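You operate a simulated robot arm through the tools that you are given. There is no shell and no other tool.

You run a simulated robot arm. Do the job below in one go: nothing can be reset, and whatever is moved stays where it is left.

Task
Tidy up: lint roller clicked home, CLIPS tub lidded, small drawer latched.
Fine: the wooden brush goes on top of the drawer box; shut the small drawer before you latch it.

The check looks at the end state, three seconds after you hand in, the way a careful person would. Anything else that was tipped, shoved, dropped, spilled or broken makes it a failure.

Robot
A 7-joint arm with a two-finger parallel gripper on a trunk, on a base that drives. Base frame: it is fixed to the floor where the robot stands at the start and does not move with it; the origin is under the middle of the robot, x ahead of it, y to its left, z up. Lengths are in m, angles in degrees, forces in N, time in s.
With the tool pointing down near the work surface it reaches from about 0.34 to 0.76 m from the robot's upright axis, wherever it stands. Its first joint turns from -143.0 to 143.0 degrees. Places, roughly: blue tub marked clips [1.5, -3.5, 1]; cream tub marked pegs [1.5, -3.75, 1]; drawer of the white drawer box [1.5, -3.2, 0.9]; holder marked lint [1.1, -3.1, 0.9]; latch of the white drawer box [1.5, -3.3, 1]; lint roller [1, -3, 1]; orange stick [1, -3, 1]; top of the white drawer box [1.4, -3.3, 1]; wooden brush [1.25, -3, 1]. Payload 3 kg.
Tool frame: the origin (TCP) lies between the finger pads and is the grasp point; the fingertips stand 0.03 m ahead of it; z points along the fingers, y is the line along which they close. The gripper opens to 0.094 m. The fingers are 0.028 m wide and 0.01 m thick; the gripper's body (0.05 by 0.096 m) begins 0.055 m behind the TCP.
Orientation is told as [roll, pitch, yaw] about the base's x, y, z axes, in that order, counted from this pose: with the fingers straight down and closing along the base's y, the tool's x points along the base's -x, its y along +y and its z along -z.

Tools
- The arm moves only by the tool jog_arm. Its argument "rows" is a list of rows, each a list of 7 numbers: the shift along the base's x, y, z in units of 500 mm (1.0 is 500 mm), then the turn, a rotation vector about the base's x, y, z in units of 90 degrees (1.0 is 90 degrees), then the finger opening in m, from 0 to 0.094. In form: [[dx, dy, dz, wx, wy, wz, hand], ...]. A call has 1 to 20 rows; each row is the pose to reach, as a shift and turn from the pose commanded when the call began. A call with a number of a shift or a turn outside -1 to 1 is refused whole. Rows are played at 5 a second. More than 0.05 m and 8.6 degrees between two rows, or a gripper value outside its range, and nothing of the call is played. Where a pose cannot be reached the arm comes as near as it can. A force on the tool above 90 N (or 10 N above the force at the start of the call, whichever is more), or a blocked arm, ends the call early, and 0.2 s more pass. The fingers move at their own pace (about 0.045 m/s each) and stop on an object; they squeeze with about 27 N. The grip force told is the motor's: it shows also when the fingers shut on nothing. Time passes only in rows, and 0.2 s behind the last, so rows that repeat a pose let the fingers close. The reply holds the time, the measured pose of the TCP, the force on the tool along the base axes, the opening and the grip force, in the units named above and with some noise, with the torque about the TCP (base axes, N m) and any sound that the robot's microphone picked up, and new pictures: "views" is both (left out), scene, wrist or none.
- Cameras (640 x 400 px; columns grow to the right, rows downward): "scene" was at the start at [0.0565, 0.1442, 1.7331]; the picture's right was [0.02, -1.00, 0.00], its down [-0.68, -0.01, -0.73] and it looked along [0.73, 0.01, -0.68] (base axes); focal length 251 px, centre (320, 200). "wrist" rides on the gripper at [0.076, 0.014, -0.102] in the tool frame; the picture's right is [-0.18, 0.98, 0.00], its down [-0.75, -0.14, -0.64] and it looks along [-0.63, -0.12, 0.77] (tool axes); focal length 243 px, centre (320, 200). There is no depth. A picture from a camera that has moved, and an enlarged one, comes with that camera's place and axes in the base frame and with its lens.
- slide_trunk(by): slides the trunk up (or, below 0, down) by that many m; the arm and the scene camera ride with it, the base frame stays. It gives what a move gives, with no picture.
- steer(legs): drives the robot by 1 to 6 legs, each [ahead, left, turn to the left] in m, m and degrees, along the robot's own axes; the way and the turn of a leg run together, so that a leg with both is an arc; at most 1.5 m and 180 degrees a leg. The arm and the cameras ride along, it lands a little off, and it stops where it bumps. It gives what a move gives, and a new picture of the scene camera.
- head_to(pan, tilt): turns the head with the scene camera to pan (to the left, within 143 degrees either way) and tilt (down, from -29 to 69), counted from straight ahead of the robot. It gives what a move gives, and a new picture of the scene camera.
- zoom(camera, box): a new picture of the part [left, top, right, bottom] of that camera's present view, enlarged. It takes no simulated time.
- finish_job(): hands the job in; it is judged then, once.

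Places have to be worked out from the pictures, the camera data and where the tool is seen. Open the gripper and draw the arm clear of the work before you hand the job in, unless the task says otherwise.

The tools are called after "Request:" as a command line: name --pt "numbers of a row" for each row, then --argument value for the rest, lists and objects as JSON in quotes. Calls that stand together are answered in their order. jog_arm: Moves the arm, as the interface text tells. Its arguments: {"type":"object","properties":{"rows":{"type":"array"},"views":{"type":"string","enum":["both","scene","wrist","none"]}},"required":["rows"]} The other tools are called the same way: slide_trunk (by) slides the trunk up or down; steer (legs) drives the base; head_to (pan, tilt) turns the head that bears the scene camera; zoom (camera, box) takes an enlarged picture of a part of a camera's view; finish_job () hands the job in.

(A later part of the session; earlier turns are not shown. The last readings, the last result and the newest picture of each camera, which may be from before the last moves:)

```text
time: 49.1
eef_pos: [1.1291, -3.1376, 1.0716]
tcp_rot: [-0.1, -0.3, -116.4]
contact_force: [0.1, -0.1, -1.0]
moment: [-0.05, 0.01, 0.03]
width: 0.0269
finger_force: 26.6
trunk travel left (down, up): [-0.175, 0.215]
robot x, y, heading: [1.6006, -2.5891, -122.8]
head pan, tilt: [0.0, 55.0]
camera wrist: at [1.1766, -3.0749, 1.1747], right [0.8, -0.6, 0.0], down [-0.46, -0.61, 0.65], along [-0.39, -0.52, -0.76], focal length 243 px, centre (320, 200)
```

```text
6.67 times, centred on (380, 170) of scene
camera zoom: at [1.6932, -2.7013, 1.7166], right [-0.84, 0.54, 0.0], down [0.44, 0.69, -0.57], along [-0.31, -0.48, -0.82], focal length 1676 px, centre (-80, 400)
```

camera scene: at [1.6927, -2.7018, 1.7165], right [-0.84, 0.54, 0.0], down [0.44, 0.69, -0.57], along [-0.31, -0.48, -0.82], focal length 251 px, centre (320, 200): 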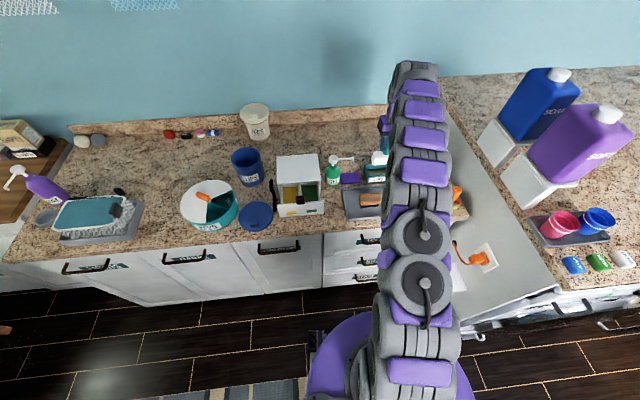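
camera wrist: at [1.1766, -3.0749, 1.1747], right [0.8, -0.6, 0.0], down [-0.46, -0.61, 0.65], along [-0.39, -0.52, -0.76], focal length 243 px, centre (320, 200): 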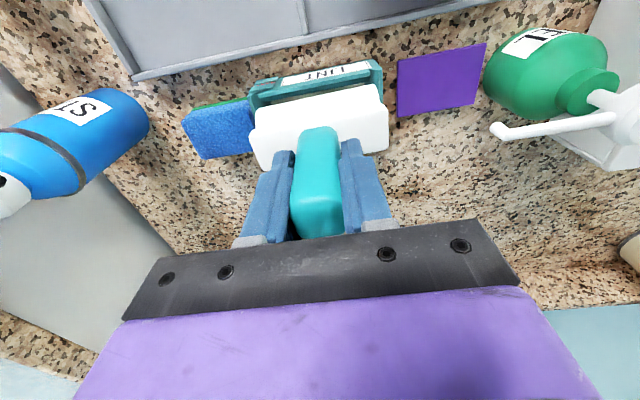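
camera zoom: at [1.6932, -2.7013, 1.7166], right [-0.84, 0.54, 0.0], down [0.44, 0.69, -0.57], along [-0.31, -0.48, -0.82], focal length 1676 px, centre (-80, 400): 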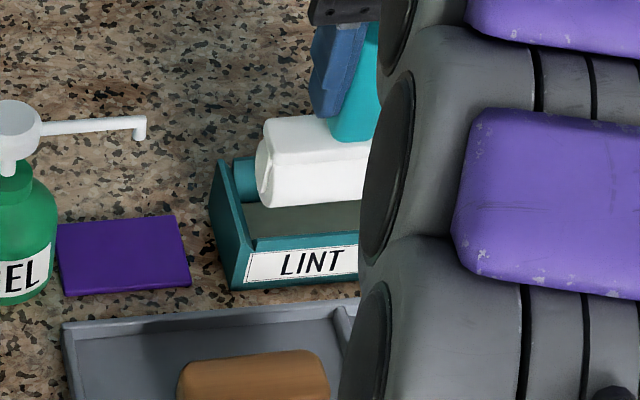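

The block is within about 1 mm laterally and about 6 mm inside the front rim. I lower it slowly into the holder.

Request:
jog_arm --pt "0 0 -0.02 0 0 0 0.015" --pt "0 0 -0.04 0 0 0 0.015" --pt "0 0 -0.06 0 0 0 0.015" --pt "0 0 -0.07 0 0 0 0.015" --views "both"

Request:
zoom --camera "wrist" --box '[200, 20, 460, 200]'

Request:
zoom --camera "scene" --box '[340, 140, 420, 200]'

```text
time: 50.1
eef_pos: [1.1298, -3.1377, 1.0374]
tcp_rot: [0.0, -0.3, -116.4]
contact_force: [-0.8, -3.4, 2.3]
moment: [-0.2, 0.08, 0.02]
width: 0.0257
finger_force: 27.0
trunk travel left (down, up): [-0.175, 0.215]
robot x, y, heading: [1.6021, -2.5878, -122.6]
head pan, tilt: [0.0, 55.0]
camera scene: at [1.6937, -2.7014, 1.7166], right [-0.84, 0.54, 0.0], down [0.44, 0.69, -0.57], along [-0.31, -0.48, -0.82], focal length 251 px, centre (320, 200)
camera wrist: at [1.1767, -3.0757, 1.1398], right [0.8, -0.6, 0.0], down [-0.46, -0.61, 0.65], along [-0.39, -0.52, -0.76], focal length 243 px, centre (320, 200)
```

scene: 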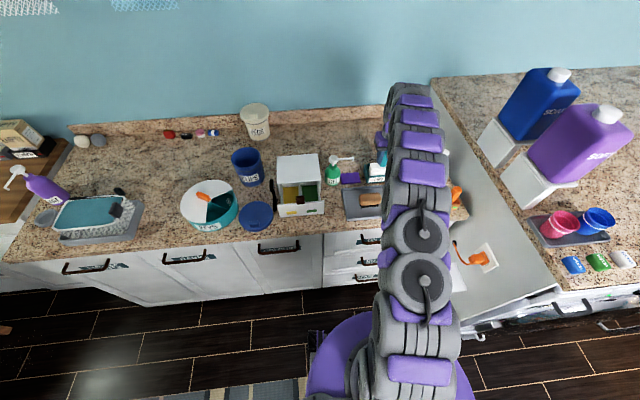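
wrist: 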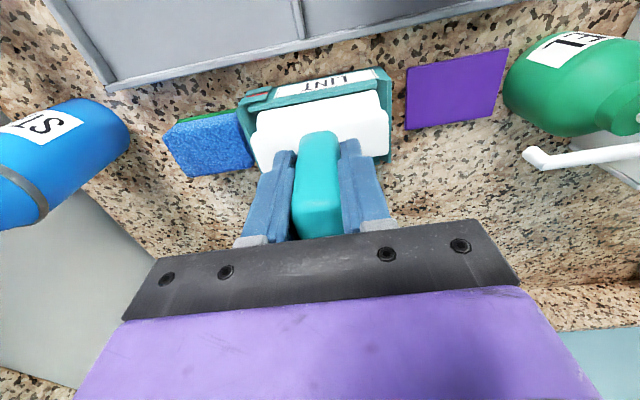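

```text
2.22 times, centred on (330, 110) of wrist
camera zoom: at [1.1767, -3.0757, 1.1398], right [0.8, -0.6, 0.0], down [-0.46, -0.61, 0.65], along [-0.39, -0.52, -0.76], focal length 539 px, centre (298, 400)
```

zoom: 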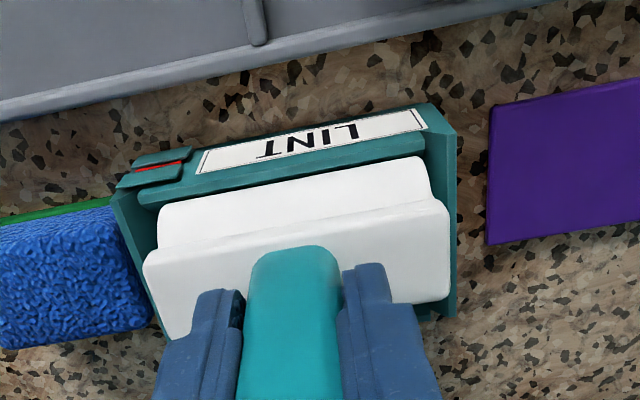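

```text
6.67 times, centred on (380, 170) of scene
camera zoom: at [1.6937, -2.7014, 1.7166], right [-0.84, 0.54, 0.0], down [0.44, 0.69, -0.57], along [-0.31, -0.48, -0.82], focal length 1676 px, centre (-80, 400)
```

zoom: 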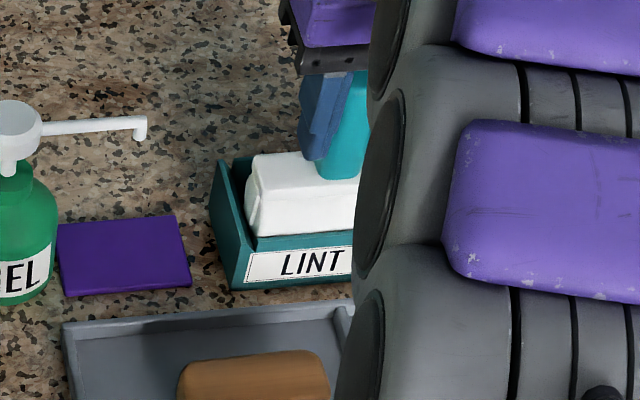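

The block is inside the holder walls with only about 4 N of contact; a red stripe still shows on the catch. I press on downward in small steps.

Request:
jog_arm --pt "0 0 -0.01 0 0 0 0.015" --pt "0 0 -0.02 0 0 0 0.015" --pt "0 0 -0.03 0 0 0 0.015" --pt "0 0 -0.03 0 0 0 0.015" --views "wrist"

Request:
zoom --camera "wrist" --box '[200, 20, 460, 200]'

```text
time: 51.1
eef_pos: [1.1307, -3.1394, 1.0207]
tcp_rot: [0.0, -0.2, -116.4]
contact_force: [-4.1, -11.9, 2.8]
moment: [-0.86, 0.35, 0.05]
width: 0.0259
finger_force: 27.5
trunk travel left (down, up): [-0.175, 0.215]
robot x, y, heading: [1.6005, -2.5847, -122.5]
head pan, tilt: [0.0, 55.0]
camera wrist: at [1.1775, -3.0758, 1.1233], right [0.8, -0.6, 0.0], down [-0.46, -0.61, 0.64], along [-0.39, -0.52, -0.76], focal length 243 px, centre (320, 200)
```

wrist: 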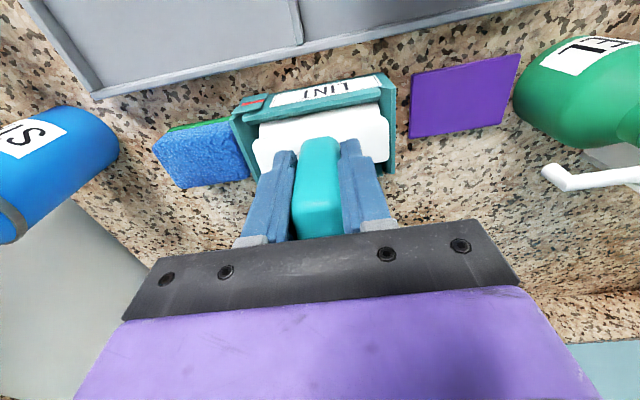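

```text
2.22 times, centred on (330, 110) of wrist
camera zoom: at [1.1775, -3.0758, 1.1233], right [0.8, -0.6, 0.0], down [-0.46, -0.61, 0.64], along [-0.39, -0.52, -0.76], focal length 539 px, centre (298, 400)
```

zoom: 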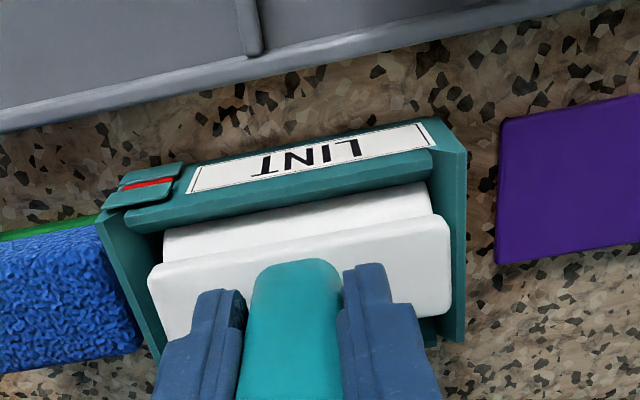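

Contact is mostly horizontal, about 12 N toward the wall at block height, so the front lip is pushing the block back. I ease the tool 3 mm toward the wall and read the force.

Request:
jog_arm --pt "-0.0013 -0.0027 0 0 0 0 0.015" --pt "-0.0027 -0.0054 0 0 0 0 0.015" --pt "-0.0027 -0.0054 0 0 0 0 0.015" --views "none"

```text
time: 51.9
eef_pos: [1.1305, -3.1383, 1.0197]
tcp_rot: [0.0, -0.2, -116.3]
contact_force: [1.0, 2.9, 6.2]
moment: [0.3, -0.11, 0.01]
width: 0.026
finger_force: 27.0
trunk travel left (down, up): [-0.175, 0.215]
robot x, y, heading: [1.6, -2.5872, -122.4]
head pan, tilt: [0.0, 55.0]
```

The side load nearly vanished (−3 N), so it's now centred in a snug slot. I press down further.

Request:
jog_arm --pt "0.0004 0.001 -0.01 0 0 0 0.015" --pt "0.0004 0.001 -0.02 0 0 0 0.015" --pt "0.0004 0.001 -0.02 0 0 0 0.015" --views "wrist"

Request:
zoom --camera "wrist" --box '[200, 20, 460, 200]'

```text
time: 52.7
eef_pos: [1.1296, -3.1409, 1.0131]
tcp_rot: [-0.1, -0.5, -116.4]
contact_force: [0.7, 2.1, 21.3]
moment: [0.11, -0.21, 0.0]
width: 0.026
finger_force: 27.2
trunk travel left (down, up): [-0.175, 0.215]
robot x, y, heading: [1.6029, -2.5856, -122.7]
head pan, tilt: [0.0, 55.0]
camera wrist: at [1.1771, -3.077, 1.1151], right [0.8, -0.6, 0.0], down [-0.46, -0.61, 0.65], along [-0.39, -0.52, -0.76], focal length 243 px, centre (320, 200)
```

wrist: 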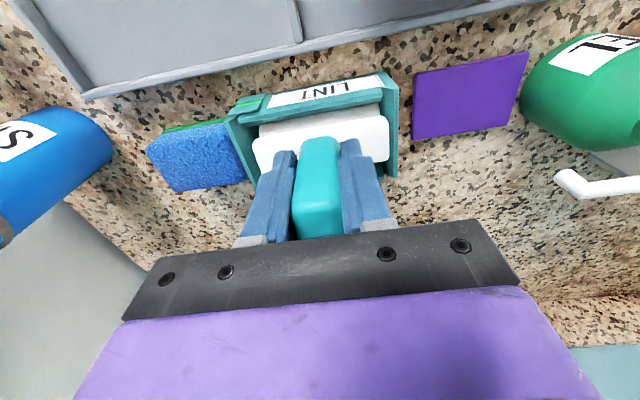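

```text
2.22 times, centred on (330, 110) of wrist
camera zoom: at [1.1771, -3.077, 1.1151], right [0.8, -0.6, 0.0], down [-0.46, -0.61, 0.65], along [-0.39, -0.52, -0.76], focal length 539 px, centre (298, 400)
```

zoom: 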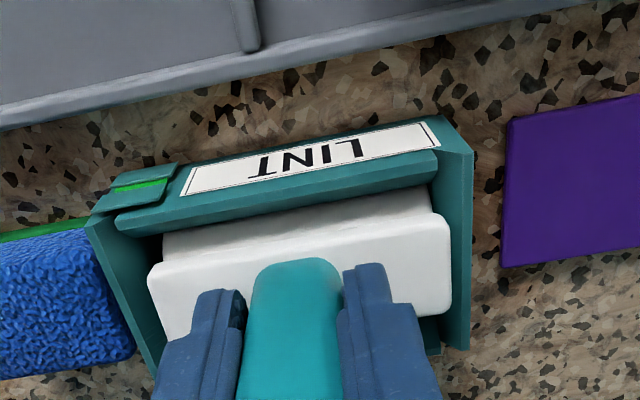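

The stripe turned green: it's seating. I give it one slightly firmer press, then relax the load before opening.

Request:
jog_arm --pt "0 0 -0.005 0 0 0 0.015" --pt "0 0 -0.008 0 0 0 0.015" --pt "0 0 -0.008 0 0 0 0.015" --views "none"

Request:
jog_arm --pt "0 0 0.008 0 0 0 0.015" --pt "0 0 0.015 0 0 0 0.015" --pt "0 0 0.015 0 0 0 0.015" --views "wrist"

Request:
zoom --camera "wrist" --box '[200, 20, 460, 200]'

```text
time: 53.5
eef_pos: [1.1301, -3.1407, 1.0097]
tcp_rot: [-0.1, -0.4, -116.4]
contact_force: [-2.7, -4.8, 26.2]
moment: [-0.48, 0.16, -0.02]
width: 0.0264
finger_force: 27.1
trunk travel left (down, up): [-0.175, 0.215]
robot x, y, heading: [1.6022, -2.5866, -122.5]
head pan, tilt: [0.0, 55.0]
```

```text
time: 54.3
eef_pos: [1.1283, -3.1386, 1.0142]
tcp_rot: [0.0, -0.1, -116.4]
contact_force: [0.0, -1.8, -0.3]
moment: [-0.07, 0.05, 0.06]
width: 0.0262
finger_force: 27.1
trunk travel left (down, up): [-0.175, 0.215]
robot x, y, heading: [1.6013, -2.5851, -122.4]
head pan, tilt: [0.0, 55.0]
camera wrist: at [1.1756, -3.0761, 1.1166], right [0.8, -0.6, 0.0], down [-0.46, -0.61, 0.64], along [-0.39, -0.51, -0.77], focal length 243 px, centre (320, 200)
```

wrist: 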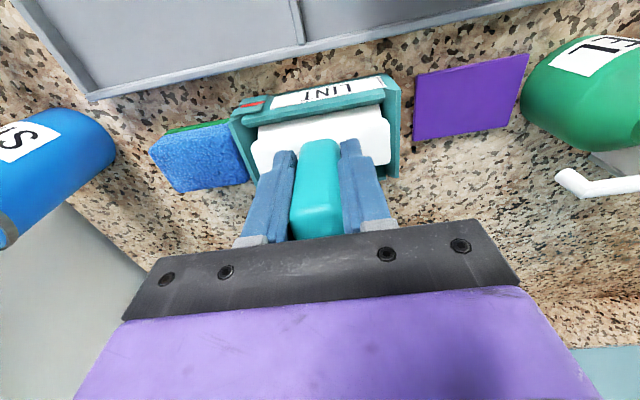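

```text
2.22 times, centred on (330, 110) of wrist
camera zoom: at [1.1756, -3.0761, 1.1166], right [0.8, -0.6, 0.0], down [-0.46, -0.61, 0.64], along [-0.39, -0.51, -0.77], focal length 539 px, centre (298, 400)
```

zoom: 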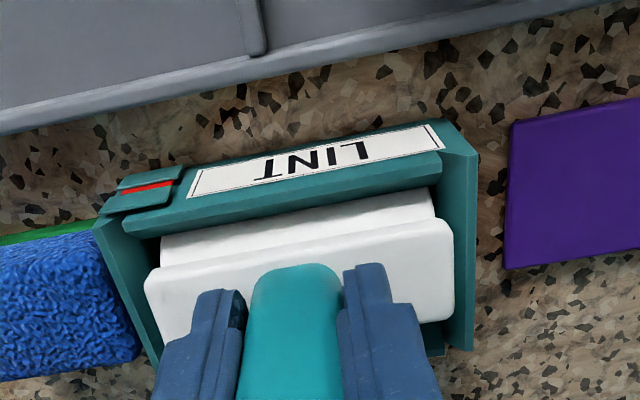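

It sprang back to red when I relaxed, so it wasn't caught yet. I press deeper and listen for the click.

Request:
jog_arm --pt "0 0 -0.012 0 0 0 0.015" --pt "0 0 -0.02 0 0 0 0.015" --pt "0 0 -0.026 0 0 0 0.015" --pt "0 0 -0.032 0 0 0 0.015" --pt "0 0 -0.032 0 0 0 0.015" --views "wrist"

Request:
zoom --camera "wrist" --box '[200, 20, 460, 200]'

```text
time: 55.5
eef_pos: [1.1292, -3.138, 1.0008]
tcp_rot: [0.0, -0.4, -116.4]
contact_force: [-4.2, -4.7, 26.7]
moment: [-0.32, 0.15, 0.02]
width: 0.0264
finger_force: 26.8
trunk travel left (down, up): [-0.175, 0.215]
robot x, y, heading: [1.5998, -2.5874, -122.7]
head pan, tilt: [0.0, 55.0]
camera wrist: at [1.1767, -3.076, 1.1022], right [0.8, -0.6, 0.0], down [-0.46, -0.61, 0.65], along [-0.39, -0.52, -0.76], focal length 243 px, centre (320, 200)
```

wrist: 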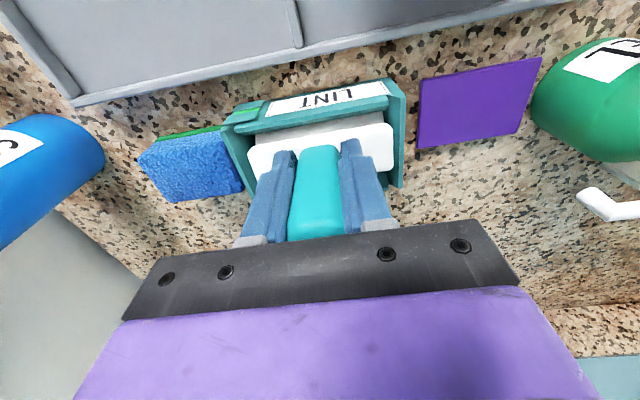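

```text
2.22 times, centred on (330, 110) of wrist
camera zoom: at [1.1767, -3.076, 1.1022], right [0.8, -0.6, 0.0], down [-0.46, -0.61, 0.65], along [-0.39, -0.52, -0.76], focal length 539 px, centre (298, 400)
```

zoom: 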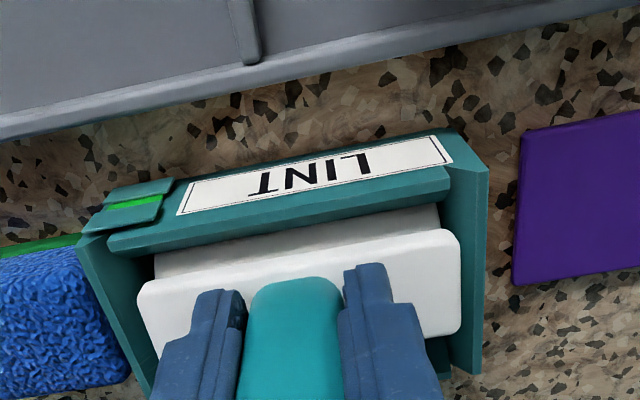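

Green again, but the fingers slipped down the handle at about 27 N. I open here, without lifting, to see if it stays green.

Request:
jog_arm --pt "0 0 0 0 0 0 0.05" --pt "0 0 0 0 0 0 0.06" --pt "0 0 0 0 0 0 0.06" --views "wrist"

Request:
zoom --camera "wrist" --box '[200, 20, 460, 200]'

```text
time: 56.3
eef_pos: [1.1303, -3.1381, 0.998]
tcp_rot: [0.0, 0.0, -116.5]
contact_force: [2.1, 1.2, 9.4]
moment: [0.14, -0.03, 0.0]
width: 0.0564
finger_force: 0.1
trunk travel left (down, up): [-0.175, 0.215]
robot x, y, heading: [1.6037, -2.5932, -122.5]
head pan, tilt: [0.0, 55.0]
camera wrist: at [1.1774, -3.076, 1.1007], right [0.8, -0.6, 0.0], down [-0.46, -0.61, 0.64], along [-0.39, -0.51, -0.77], focal length 243 px, centre (320, 200)
```

wrist: 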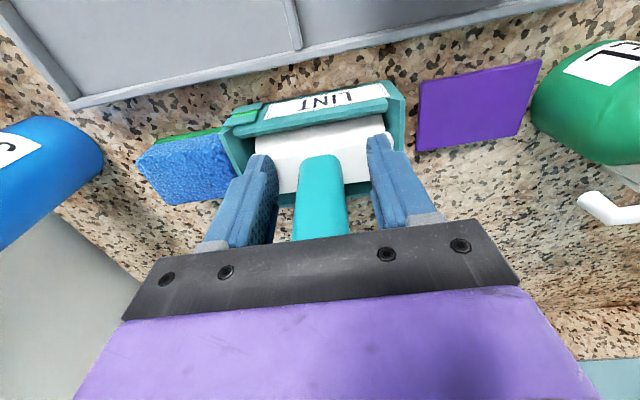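

```text
2.22 times, centred on (330, 110) of wrist
camera zoom: at [1.1774, -3.076, 1.1007], right [0.8, -0.6, 0.0], down [-0.46, -0.61, 0.64], along [-0.39, -0.51, -0.77], focal length 539 px, centre (298, 400)
```

zoom: 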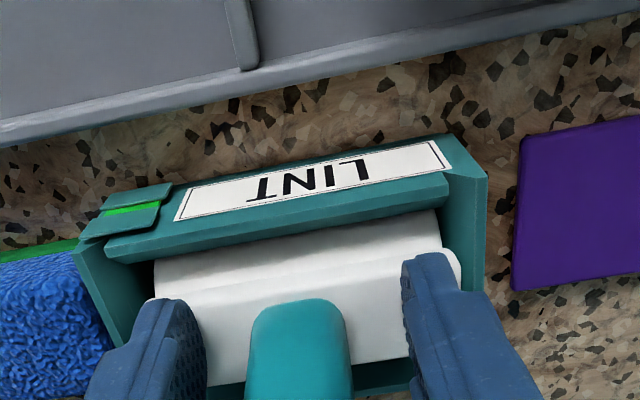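

Still green; the fingertips rest lightly on the block. I raise the open gripper 2 cm straight up and look.

Request:
jog_arm --pt "0 0 0.02 0 0 0 0.06" --pt "0 0 0.04 0 0 0 0.06" --pt "0 0 0.04 0 0 0 0.06" --views "wrist"

Request:
zoom --camera "wrist" --box '[200, 20, 460, 200]'

```text
time: 57.1
eef_pos: [1.1286, -3.1414, 1.019]
tcp_rot: [0.0, -0.3, -116.4]
contact_force: [0.2, -0.6, 0.1]
moment: [0.01, -0.03, 0.0]
width: 0.0599
finger_force: 0.0
trunk travel left (down, up): [-0.175, 0.215]
robot x, y, heading: [1.6023, -2.5867, -122.5]
head pan, tilt: [0.0, 55.0]
camera wrist: at [1.1755, -3.0773, 1.1204], right [0.8, -0.6, 0.0], down [-0.46, -0.61, 0.65], along [-0.39, -0.52, -0.76], focal length 243 px, centre (320, 200)
```

wrist: 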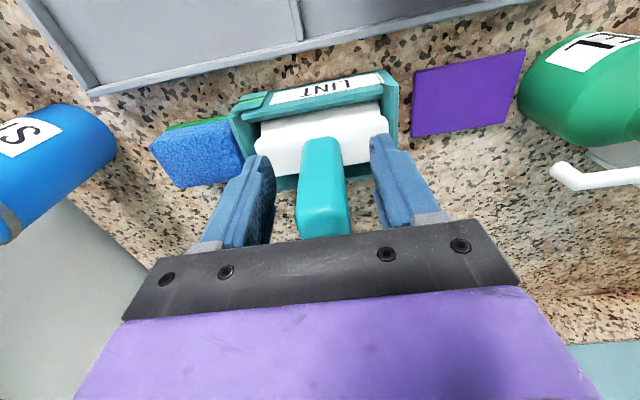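

```text
2.22 times, centred on (330, 110) of wrist
camera zoom: at [1.1755, -3.0773, 1.1204], right [0.8, -0.6, 0.0], down [-0.46, -0.61, 0.65], along [-0.39, -0.52, -0.76], focal length 539 px, centre (298, 400)
```

zoom: 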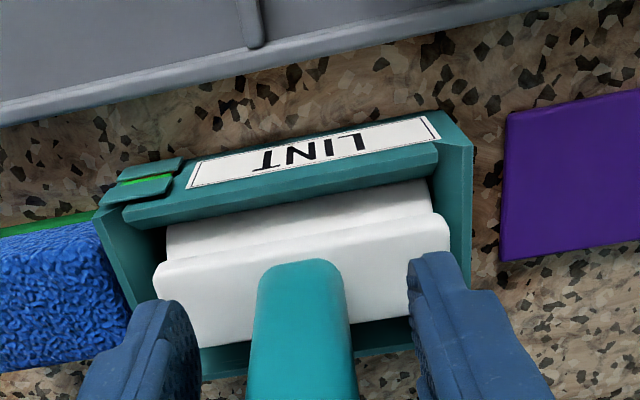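

Green holds with the gripper off. To be sure it's clicked home, I go up, close the fingers and press on the handle top firmly.

Request:
jog_arm --pt "0 0 0.06 0 0 0 0.06" --pt "0 0 0.12 0 0 0 0.06" --pt "0 0 0.14 0 0 0 0.0" --pt "0 0 0.14 0 0 0 0.0" --pt "0 0 0.14 0 0 0 0.0" --pt "0 0 0.14 0 0 0 0.0" --views "both"

Request:
zoom --camera "wrist" --box '[200, 20, 460, 240]'

Request:
zoom --camera "scene" --box '[340, 130, 420, 190]'

```text
time: 58.5
eef_pos: [1.1279, -3.139, 1.0891]
tcp_rot: [0.1, -0.2, -116.4]
contact_force: [-1.2, 0.6, 0.0]
moment: [0.02, -0.01, -0.01]
width: 0.0
finger_force: 23.9
trunk travel left (down, up): [-0.175, 0.215]
robot x, y, heading: [1.6001, -2.5857, -122.7]
head pan, tilt: [0.0, 55.0]
camera scene: at [1.6936, -2.7013, 1.7165], right [-0.84, 0.54, 0.0], down [0.44, 0.69, -0.57], along [-0.31, -0.48, -0.82], focal length 251 px, centre (320, 200)
camera wrist: at [1.1758, -3.0769, 1.1905], right [0.8, -0.6, 0.0], down [-0.46, -0.61, 0.64], along [-0.39, -0.52, -0.76], focal length 243 px, centre (320, 200)
```

scene: 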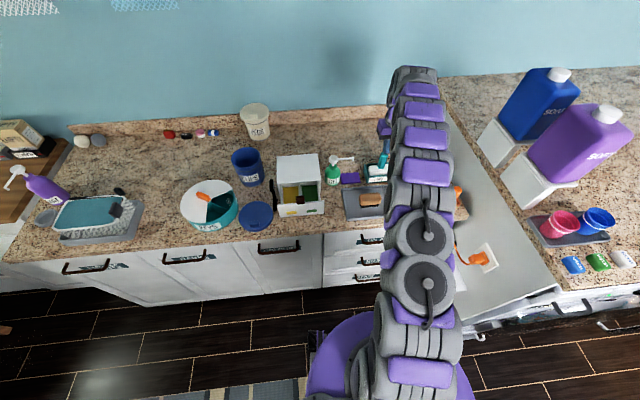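
wrist: 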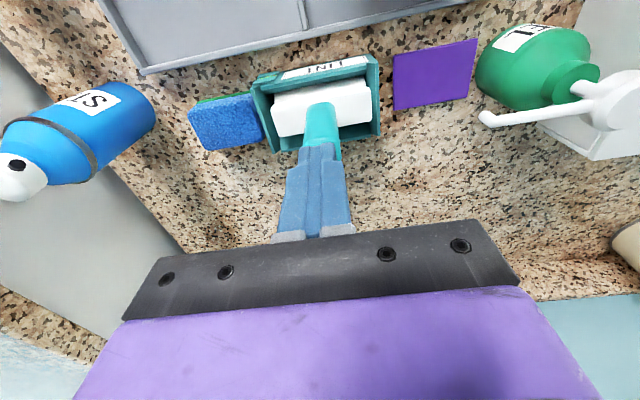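

```text
1.82 times, centred on (330, 130) of wrist
camera zoom: at [1.1758, -3.0769, 1.1905], right [0.8, -0.6, 0.0], down [-0.46, -0.61, 0.64], along [-0.39, -0.52, -0.76], focal length 441 px, centre (302, 327)
```

zoom: 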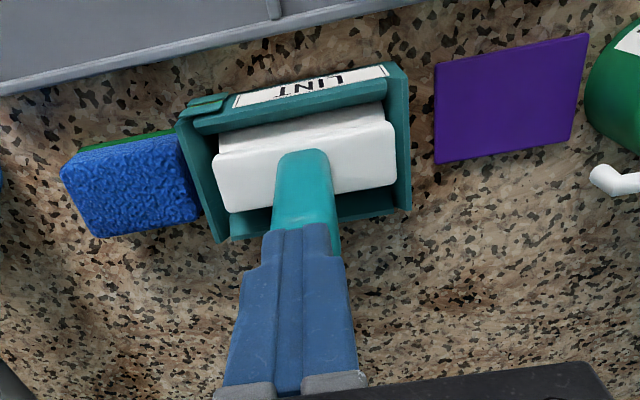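

```text
6.67 times, centred on (380, 160) of scene
camera zoom: at [1.6936, -2.7013, 1.7165], right [-0.84, 0.54, 0.0], down [0.44, 0.69, -0.57], along [-0.31, -0.48, -0.82], focal length 1676 px, centre (-80, 467)
```

zoom: 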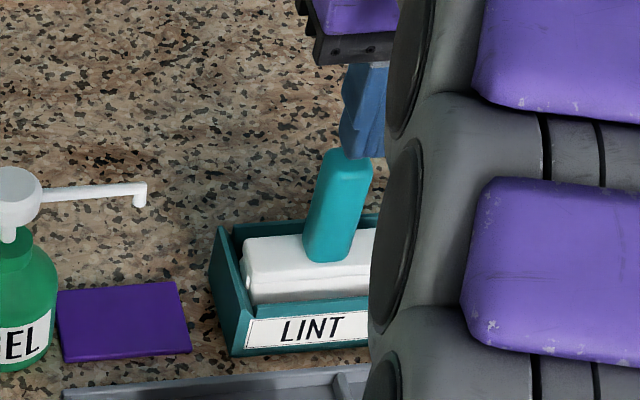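

I lower the closed fingertips toward the handle top in small steps, watching force.

Request:
jog_arm --pt "0 0 -0.02 0 0 0 0.0" --pt "0 0 -0.04 0 0 0 0.0" --pt "0 0 -0.05 0 0 0 0.0" --pt "0 0 -0.06 0 0 0 0.0" --views "none"

```text
time: 59.5
eef_pos: [1.1298, -3.1357, 1.0701]
tcp_rot: [-0.4, -1.3, -116.4]
contact_force: [-4.6, 0.0, 75.8]
moment: [-0.62, 0.41, -0.15]
width: 0.0001
finger_force: 27.3
trunk travel left (down, up): [-0.175, 0.215]
robot x, y, heading: [1.6038, -2.5898, -122.6]
head pan, tilt: [0.0, 55.0]
```

It pushed back with 76 N, so it's fully bottomed. I back off and check the stripe.

Request:
jog_arm --pt "0 0 0.02 0 0 0 0.0" --pt "0 0 0.06 0 0 0 0.0" --pt "0 0 0.12 0 0 0 0.0" --pt "0.0 0.03 0.2 0 0 0 0.0" --pt "0.0 0.06 0.28 0 0 0 0.0" --pt "0.0 0.06 0.28 0 0 0 0.0" --views "both"

Request:
zoom --camera "wrist" --box '[200, 20, 460, 240]'

Request:
zoom --camera "scene" --box '[340, 130, 420, 190]'

```text
time: 60.9
eef_pos: [1.1266, -3.1091, 1.1991]
tcp_rot: [-0.1, -0.3, -116.4]
contact_force: [0.0, 0.2, 0.2]
moment: [-0.03, 0.0, -0.02]
width: 0.0
finger_force: 26.7
trunk travel left (down, up): [-0.175, 0.215]
robot x, y, heading: [1.6016, -2.5917, -122.6]
head pan, tilt: [0.0, 55.0]
camera scene: at [1.6925, -2.7014, 1.7165], right [-0.84, 0.54, 0.0], down [0.44, 0.69, -0.57], along [-0.31, -0.48, -0.82], focal length 251 px, centre (320, 200)
camera wrist: at [1.1744, -3.0459, 1.3017], right [0.8, -0.6, 0.0], down [-0.46, -0.61, 0.64], along [-0.39, -0.52, -0.76], focal length 243 px, centre (320, 200)
```

scene: 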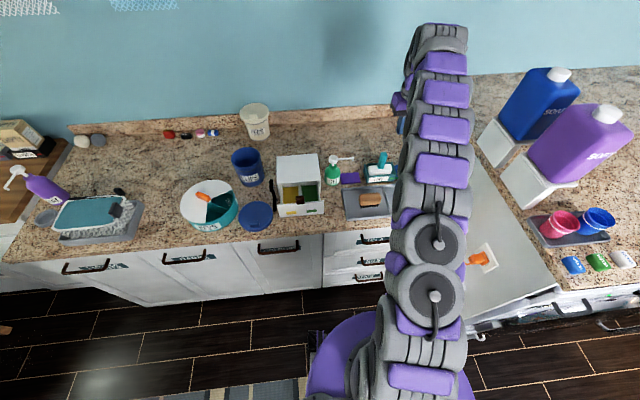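
wrist: 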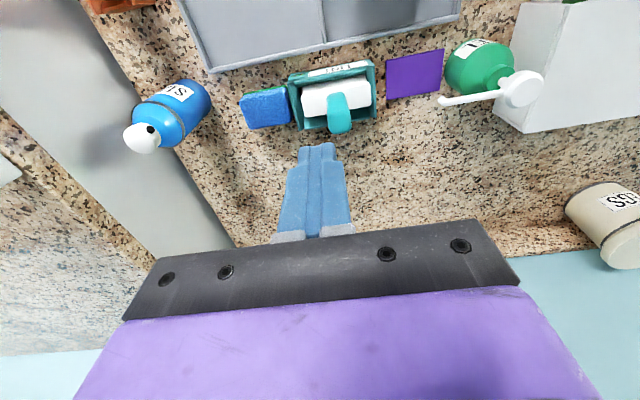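

```text
1.82 times, centred on (330, 130) of wrist
camera zoom: at [1.1744, -3.0459, 1.3017], right [0.8, -0.6, 0.0], down [-0.46, -0.61, 0.64], along [-0.39, -0.52, -0.76], focal length 441 px, centre (302, 327)
```

zoom: 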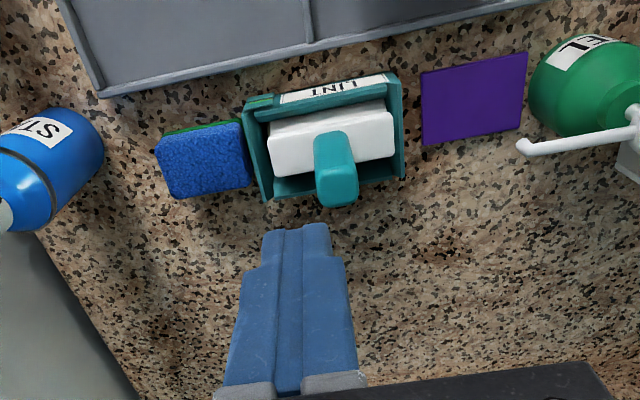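

```text
6.67 times, centred on (380, 160) of scene
camera zoom: at [1.6925, -2.7014, 1.7165], right [-0.84, 0.54, 0.0], down [0.44, 0.69, -0.57], along [-0.31, -0.48, -0.82], focal length 1676 px, centre (-80, 467)
```

zoom: 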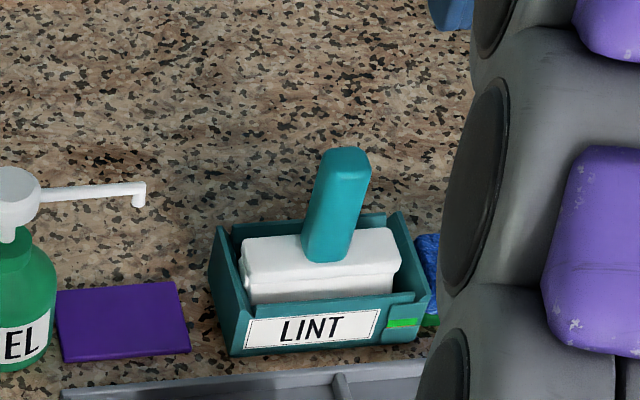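

The LINT stripe is green and the holder hasn't moved. Next the drawer: I enlarge the drawer box, latch and lid in the settled scene view.

Request:
zoom --camera "scene" --box '[220, 140, 340, 235]'

Request:
zoom --camera "scene" --box '[260, 140, 330, 220]'

```text
4.21 times, centred on (280, 188) of scene
camera zoom: at [1.6925, -2.7014, 1.7165], right [-0.84, 0.54, 0.0], down [0.44, 0.69, -0.57], along [-0.31, -0.48, -0.82], focal length 1058 px, centre (488, 253)
```

zoom: 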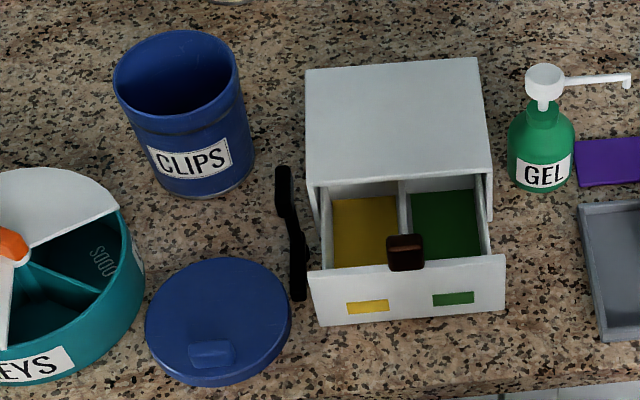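

```text
5.00 times, centred on (295, 180) of scene
camera zoom: at [1.6925, -2.7014, 1.7165], right [-0.84, 0.54, 0.0], down [0.44, 0.69, -0.57], along [-0.31, -0.48, -0.82], focal length 1257 px, centre (445, 300)
```

zoom: 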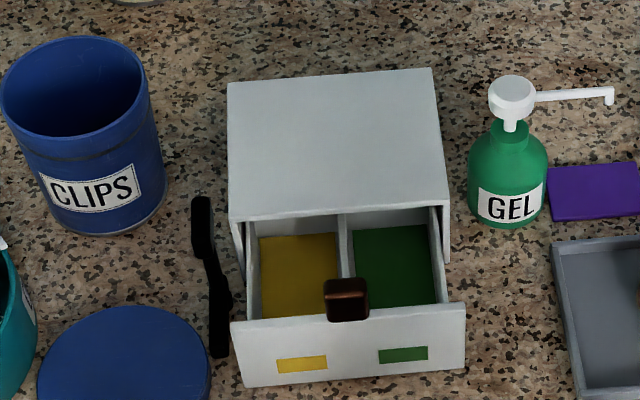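

The black latch sits along the box's left side. I bring the wrist camera over the drawer for a closer look.

Request:
jog_arm --pt "0.09 -0.015 0.02 0 0 0 0.0" --pt "0.18 -0.03 0.04 0 0 0 0.0" --pt "0.27 -0.045 0.04 0 0 0 0.0" --pt "0.36 -0.06 0.04 0 0 0 0.0" --pt "0.45 -0.075 0.04 0 0 0 0.0" --pt "0.54 -0.09 0.04 0 0 0 0.0" --pt "0.63 -0.105 0.04 0 0 0 0.0" --pt "0.72 -0.12 0.04 0 0 0 0.0" --pt "0.75 -0.12 0.04 0 0 0 0.0" --pt "0.75 -0.12 0.04 0 0 0 0.0" --views "both"

Request:
zoom --camera "wrist" --box '[220, 0, 480, 180]'

```text
time: 63.1
eef_pos: [1.5047, -3.1701, 1.2193]
tcp_rot: [0.0, -0.1, -116.4]
contact_force: [0.0, -1.0, -0.9]
moment: [0.01, 0.01, -0.04]
width: 0.0001
finger_force: 27.1
trunk travel left (down, up): [-0.175, 0.215]
robot x, y, heading: [1.6045, -2.5874, -122.6]
head pan, tilt: [0.0, 55.0]
camera scene: at [1.6971, -2.7017, 1.7163], right [-0.84, 0.54, 0.0], down [0.44, 0.69, -0.57], along [-0.31, -0.48, -0.82], focal length 251 px, centre (320, 200)
camera wrist: at [1.5516, -3.1072, 1.3209], right [0.8, -0.6, 0.0], down [-0.46, -0.61, 0.65], along [-0.39, -0.52, -0.76], focal length 243 px, centre (320, 200)
```

scene: 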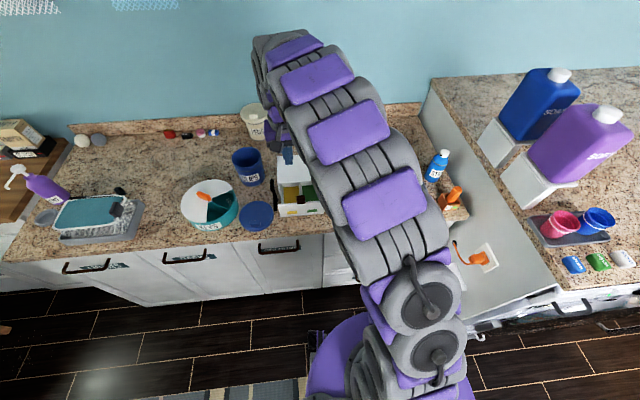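
wrist: 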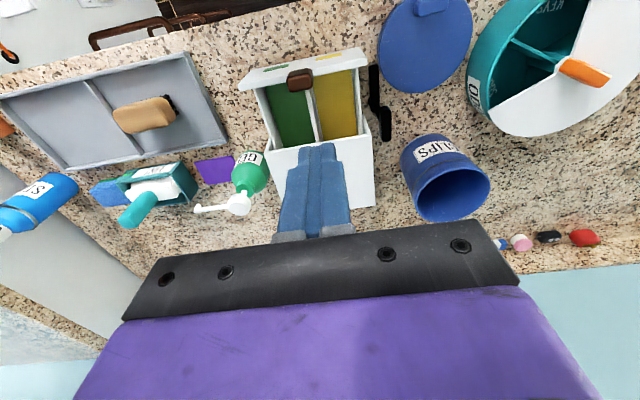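

```text
2.22 times, centred on (350, 90) of wrist
camera zoom: at [1.5516, -3.1072, 1.3209], right [0.8, -0.6, 0.0], down [-0.46, -0.61, 0.65], along [-0.39, -0.52, -0.76], focal length 539 px, centre (253, 444)
```

zoom: 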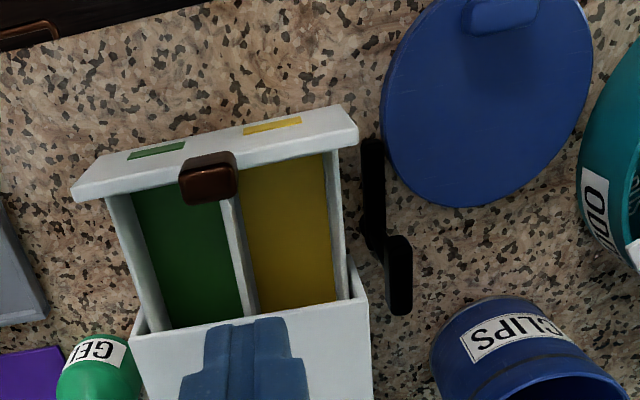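

The latch seems to be a black bar along the drawer's left with a knob. I swing the wrist camera round to look from the left side to understand how it turns.

Request:
jog_arm --pt "0.03 -0.006 0 0 0 -0.085 0.0" --pt "0.06 -0.012 0 0 0 -0.17 0.0" --pt "0.09 -0.018 0 0 0 -0.255 0.0" --pt "0.12 -0.024 0 0 0 -0.34 0.0" --pt "0.15 -0.03 0 0 0 -0.425 0.0" --pt "0.18 -0.036 0 0 0 -0.51 0.0" --pt "0.21 -0.042 -0.03 0 0 -0.595 0.0" --pt "0.24 -0.048 -0.08 0 0 -0.68 0.0" --pt "0.27 -0.054 -0.13 0 0 -0.765 0.0" --pt "0.3 -0.06 -0.18 0 0 -0.85 0.0" --pt "0.3 -0.06 -0.22 0 0 -0.85 0.0" --pt "0.3 -0.06 -0.22 0 0 -0.85 0.0" --views "both"

Request:
zoom --camera "wrist" --box '[200, 0, 520, 220]'

```text
time: 65.7
eef_pos: [1.6562, -3.2018, 1.1068]
tcp_rot: [-0.1, -0.4, 167.1]
contact_force: [-0.1, 0.0, -0.1]
moment: [0.0, 0.0, 0.01]
width: 0.0
finger_force: 27.0
trunk travel left (down, up): [-0.175, 0.215]
robot x, y, heading: [1.5997, -2.5908, -122.6]
head pan, tilt: [0.0, 55.0]
camera scene: at [1.6992, -2.7024, 1.7162], right [-0.84, 0.54, 0.0], down [0.44, 0.69, -0.57], along [-0.31, -0.48, -0.82], focal length 251 px, centre (320, 200)
camera wrist: at [1.728, -3.2318, 1.2089], right [-0.4, -0.92, 0.0], down [-0.7, 0.3, 0.65], along [-0.59, 0.26, -0.76], focal length 243 px, centre (320, 200)
```

scene: 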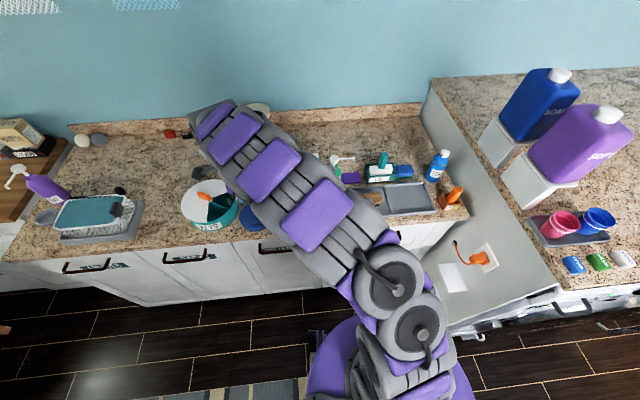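
wrist: 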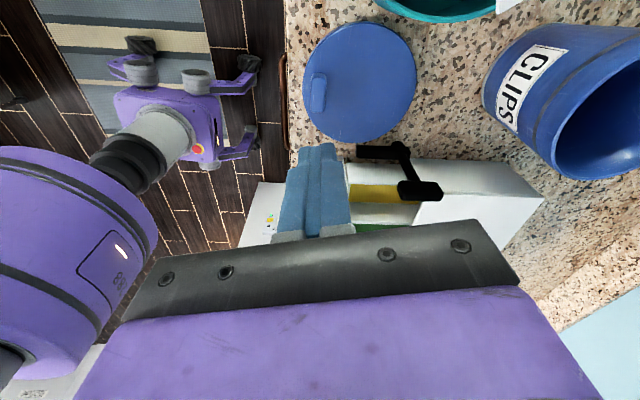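

```text
1.82 times, centred on (360, 110) of wrist
camera zoom: at [1.728, -3.2318, 1.2089], right [-0.4, -0.92, 0.0], down [-0.7, 0.3, 0.65], along [-0.59, 0.26, -0.76], focal length 441 px, centre (247, 364)
```

zoom: 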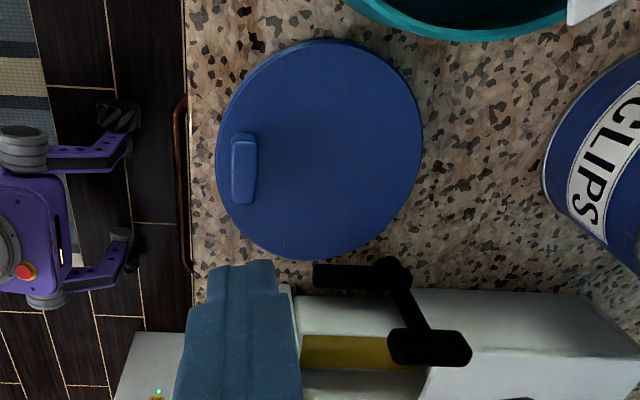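

I now read the latch as a low black arm pointing at the robot, a vertical post at about (1.545,-3.268), and a T-grip on top at z≈1.0 lying along the depth direction. I tilt the camera flatter to confirm from the side.

Request:
jog_arm --pt "0.03 0 0 0.033 0.0765 0 0.0" --pt "0.06 0 0 0.066 0.153 0 0.0" --pt "0.09 0 0 0.099 0.23 0 0.0" --pt "0.12 0 0 0.132 0.306 0 0.0" --pt "0.14 0 -0.04 0.155 0.36 0 0.0" --pt "0.14 0 -0.06 0.155 0.36 0 0.0" --pt "0.14 0 -0.06 0.155 0.36 0 0.0" --views "wrist"

Request:
zoom --camera "wrist" --box '[240, 40, 540, 240]'

```text
time: 67.3
eef_pos: [1.7238, -3.198, 1.0778]
tcp_rot: [-7.4, -35.0, 169.4]
contact_force: [0.0, -0.1, -0.4]
moment: [0.01, -0.01, 0.0]
width: 0.0
finger_force: 27.3
trunk travel left (down, up): [-0.175, 0.215]
robot x, y, heading: [1.6034, -2.5845, -122.5]
head pan, tilt: [0.0, 55.0]
camera wrist: at [1.836, -3.2473, 1.1169], right [-0.4, -0.92, 0.0], down [-0.23, 0.1, 0.97], along [-0.89, 0.39, -0.25], focal length 243 px, centre (320, 200)
```

wrist: 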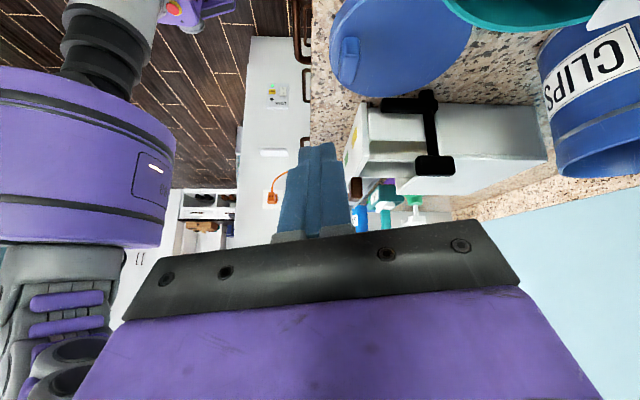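

```text
2.00 times, centred on (390, 140) of wrist
camera zoom: at [1.836, -3.2473, 1.1169], right [-0.4, -0.92, 0.0], down [-0.23, 0.1, 0.97], along [-0.89, 0.39, -0.25], focal length 485 px, centre (180, 320)
```

zoom: 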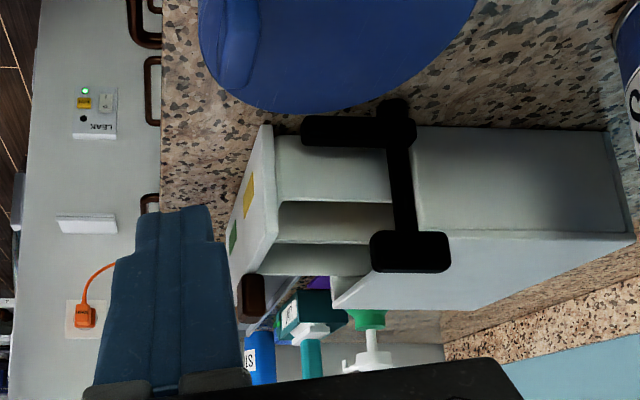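

Confirmed: a vertical post beside the box's front-left corner with a low arm pointing forward and a T-grip on top; turning it +90° (counter-clockwise from above) lays the arm across the shut drawer. The box top is only z≈0.99. First I bring the tool upright again and back in front of the drawer.

Request:
jog_arm --pt "-0.03 0.02 0.05 -0.035 -0.08 0 0.0" --pt "-0.06 0.04 0.1 -0.07 -0.16 0 0.0" --pt "-0.1 0.06 0.14 -0.105 -0.24 0 0.0" --pt "-0.13 0.07 0.16 -0.135 -0.32 0 0.0" --pt "-0.14 0.08 0.18 -0.155 -0.36 0 0.0" --pt "-0.14 0.08 0.18 -0.155 -0.36 0 0.0" --views "none"

Request:
jog_arm --pt "-0.03 0.01 0 0 0 0.085 0.0" --pt "-0.06 0.03 0 0 0 0.17 0.0" --pt "-0.09 0.05 0 0 0 0.255 0.0" --pt "-0.12 0.07 0 0 0 0.34 0.0" --pt "-0.15 0.09 0 0 0 0.425 0.0" --pt "-0.18 0.11 0 0 0 0.51 0.0" --pt "-0.21 0.12 0 0 0 0.595 0.0" --pt "-0.24 0.13 0 0 0 0.68 0.0" --pt "-0.27 0.14 0 0 0 0.765 0.0" --pt "-0.29 0.14 0 0 0 0.85 0.0" --pt "-0.29 0.14 0 0 0 0.85 0.0" --views "both"

```text
time: 68.7
eef_pos: [1.6564, -3.1612, 1.1671]
tcp_rot: [0.0, -0.3, 167.1]
contact_force: [0.1, -0.6, -0.5]
moment: [-0.02, -0.02, 0.0]
width: 0.0001
finger_force: 27.0
trunk travel left (down, up): [-0.175, 0.215]
robot x, y, heading: [1.6014, -2.5881, -122.6]
head pan, tilt: [0.0, 55.0]
```

```text
time: 71.1
eef_pos: [1.5088, -3.0897, 1.1699]
tcp_rot: [-0.1, -0.2, -116.4]
contact_force: [0.0, 0.0, -0.3]
moment: [0.0, 0.0, 0.01]
width: 0.0
finger_force: 26.8
trunk travel left (down, up): [-0.175, 0.215]
robot x, y, heading: [1.5999, -2.5863, -122.5]
head pan, tilt: [0.0, 55.0]
camera scene: at [1.6971, -2.7008, 1.7164], right [-0.84, 0.54, 0.0], down [0.44, 0.69, -0.57], along [-0.31, -0.48, -0.82], focal length 251 px, centre (320, 200)
camera wrist: at [1.5556, -3.0278, 1.2727], right [0.8, -0.6, 0.0], down [-0.46, -0.61, 0.65], along [-0.39, -0.52, -0.76], focal length 243 px, centre (320, 200)
```

scene: 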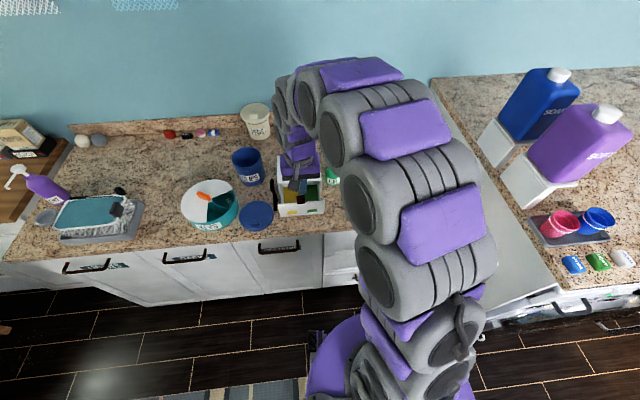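
wrist: 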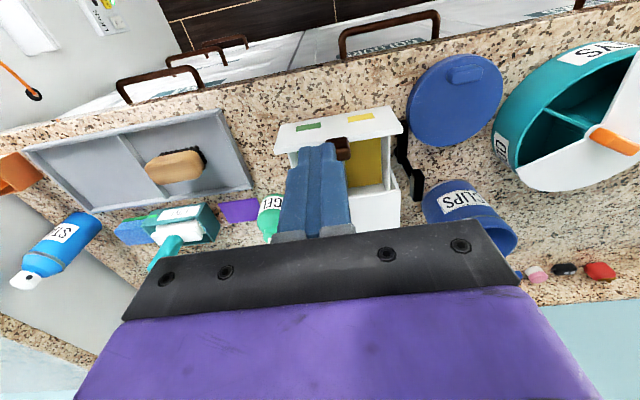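

Panel front is at about v=2.162 (depth coordinate), centre u≈2.735, in line with the tool. I lower the closed fingers in front of the panel.

Request:
jog_arm --pt "0.014 -0.018 -0.09 0 0 0 0.0" --pt "0.014 -0.018 -0.18 0 0 0 0.0" --pt "0.014 -0.018 -0.27 0 0 0 0.0" --pt "0.014 -0.018 -0.36 0 0 0 0.0" --pt "0.014 -0.018 -0.41 0 0 0 0.0" --pt "0.014 -0.018 -0.41 0 0 0 0.0" --views "both"

Request:
zoom --camera "scene" --box '[240, 140, 340, 230]'

```text
time: 72.5
eef_pos: [1.5168, -3.1006, 0.9651]
tcp_rot: [0.0, -0.1, -116.4]
contact_force: [-0.8, -0.2, -0.4]
moment: [0.01, -0.03, 0.0]
width: 0.0002
finger_force: 27.1
trunk travel left (down, up): [-0.175, 0.215]
robot x, y, heading: [1.6025, -2.5875, -122.3]
head pan, tilt: [0.0, 55.0]
camera scene: at [1.6976, -2.7018, 1.7163], right [-0.84, 0.54, 0.0], down [0.44, 0.69, -0.57], along [-0.31, -0.48, -0.82], focal length 251 px, centre (320, 200)
camera wrist: at [1.5637, -3.0384, 1.0676], right [0.8, -0.6, 0.0], down [-0.46, -0.61, 0.65], along [-0.39, -0.52, -0.76], focal length 243 px, centre (320, 200)
```

scene: 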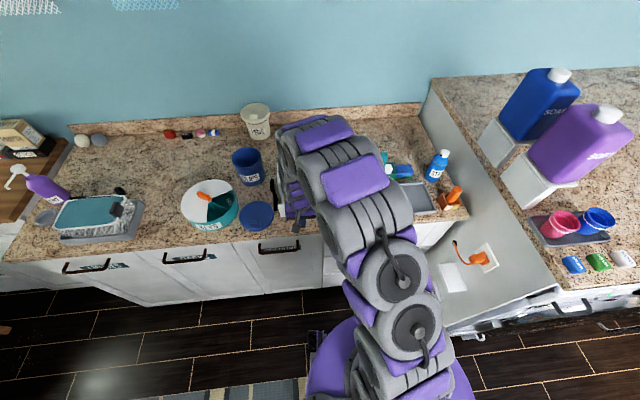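
wrist: 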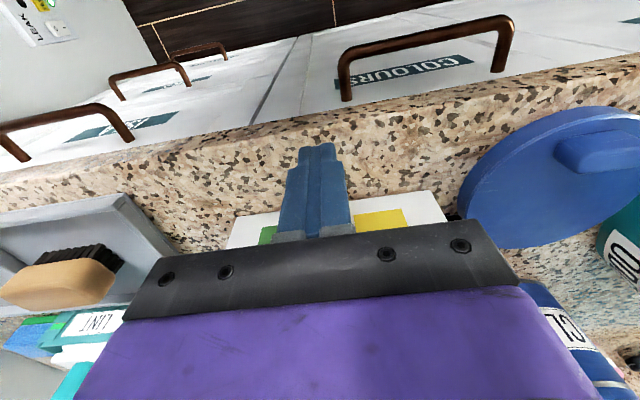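

```text
4.44 times, centred on (290, 185) of scene
camera zoom: at [1.6976, -2.7018, 1.7163], right [-0.84, 0.54, 0.0], down [0.44, 0.69, -0.57], along [-0.31, -0.48, -0.82], focal length 1117 px, centre (453, 267)
```

zoom: 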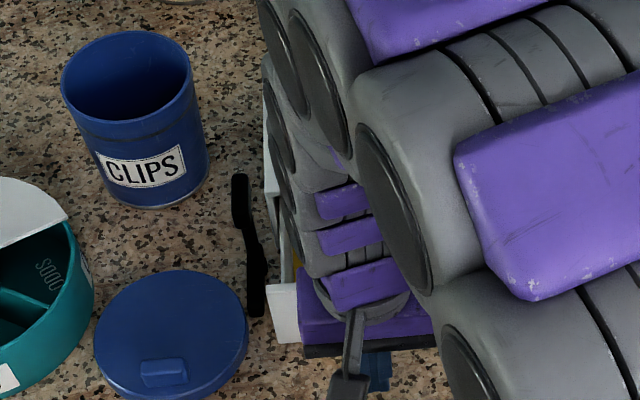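

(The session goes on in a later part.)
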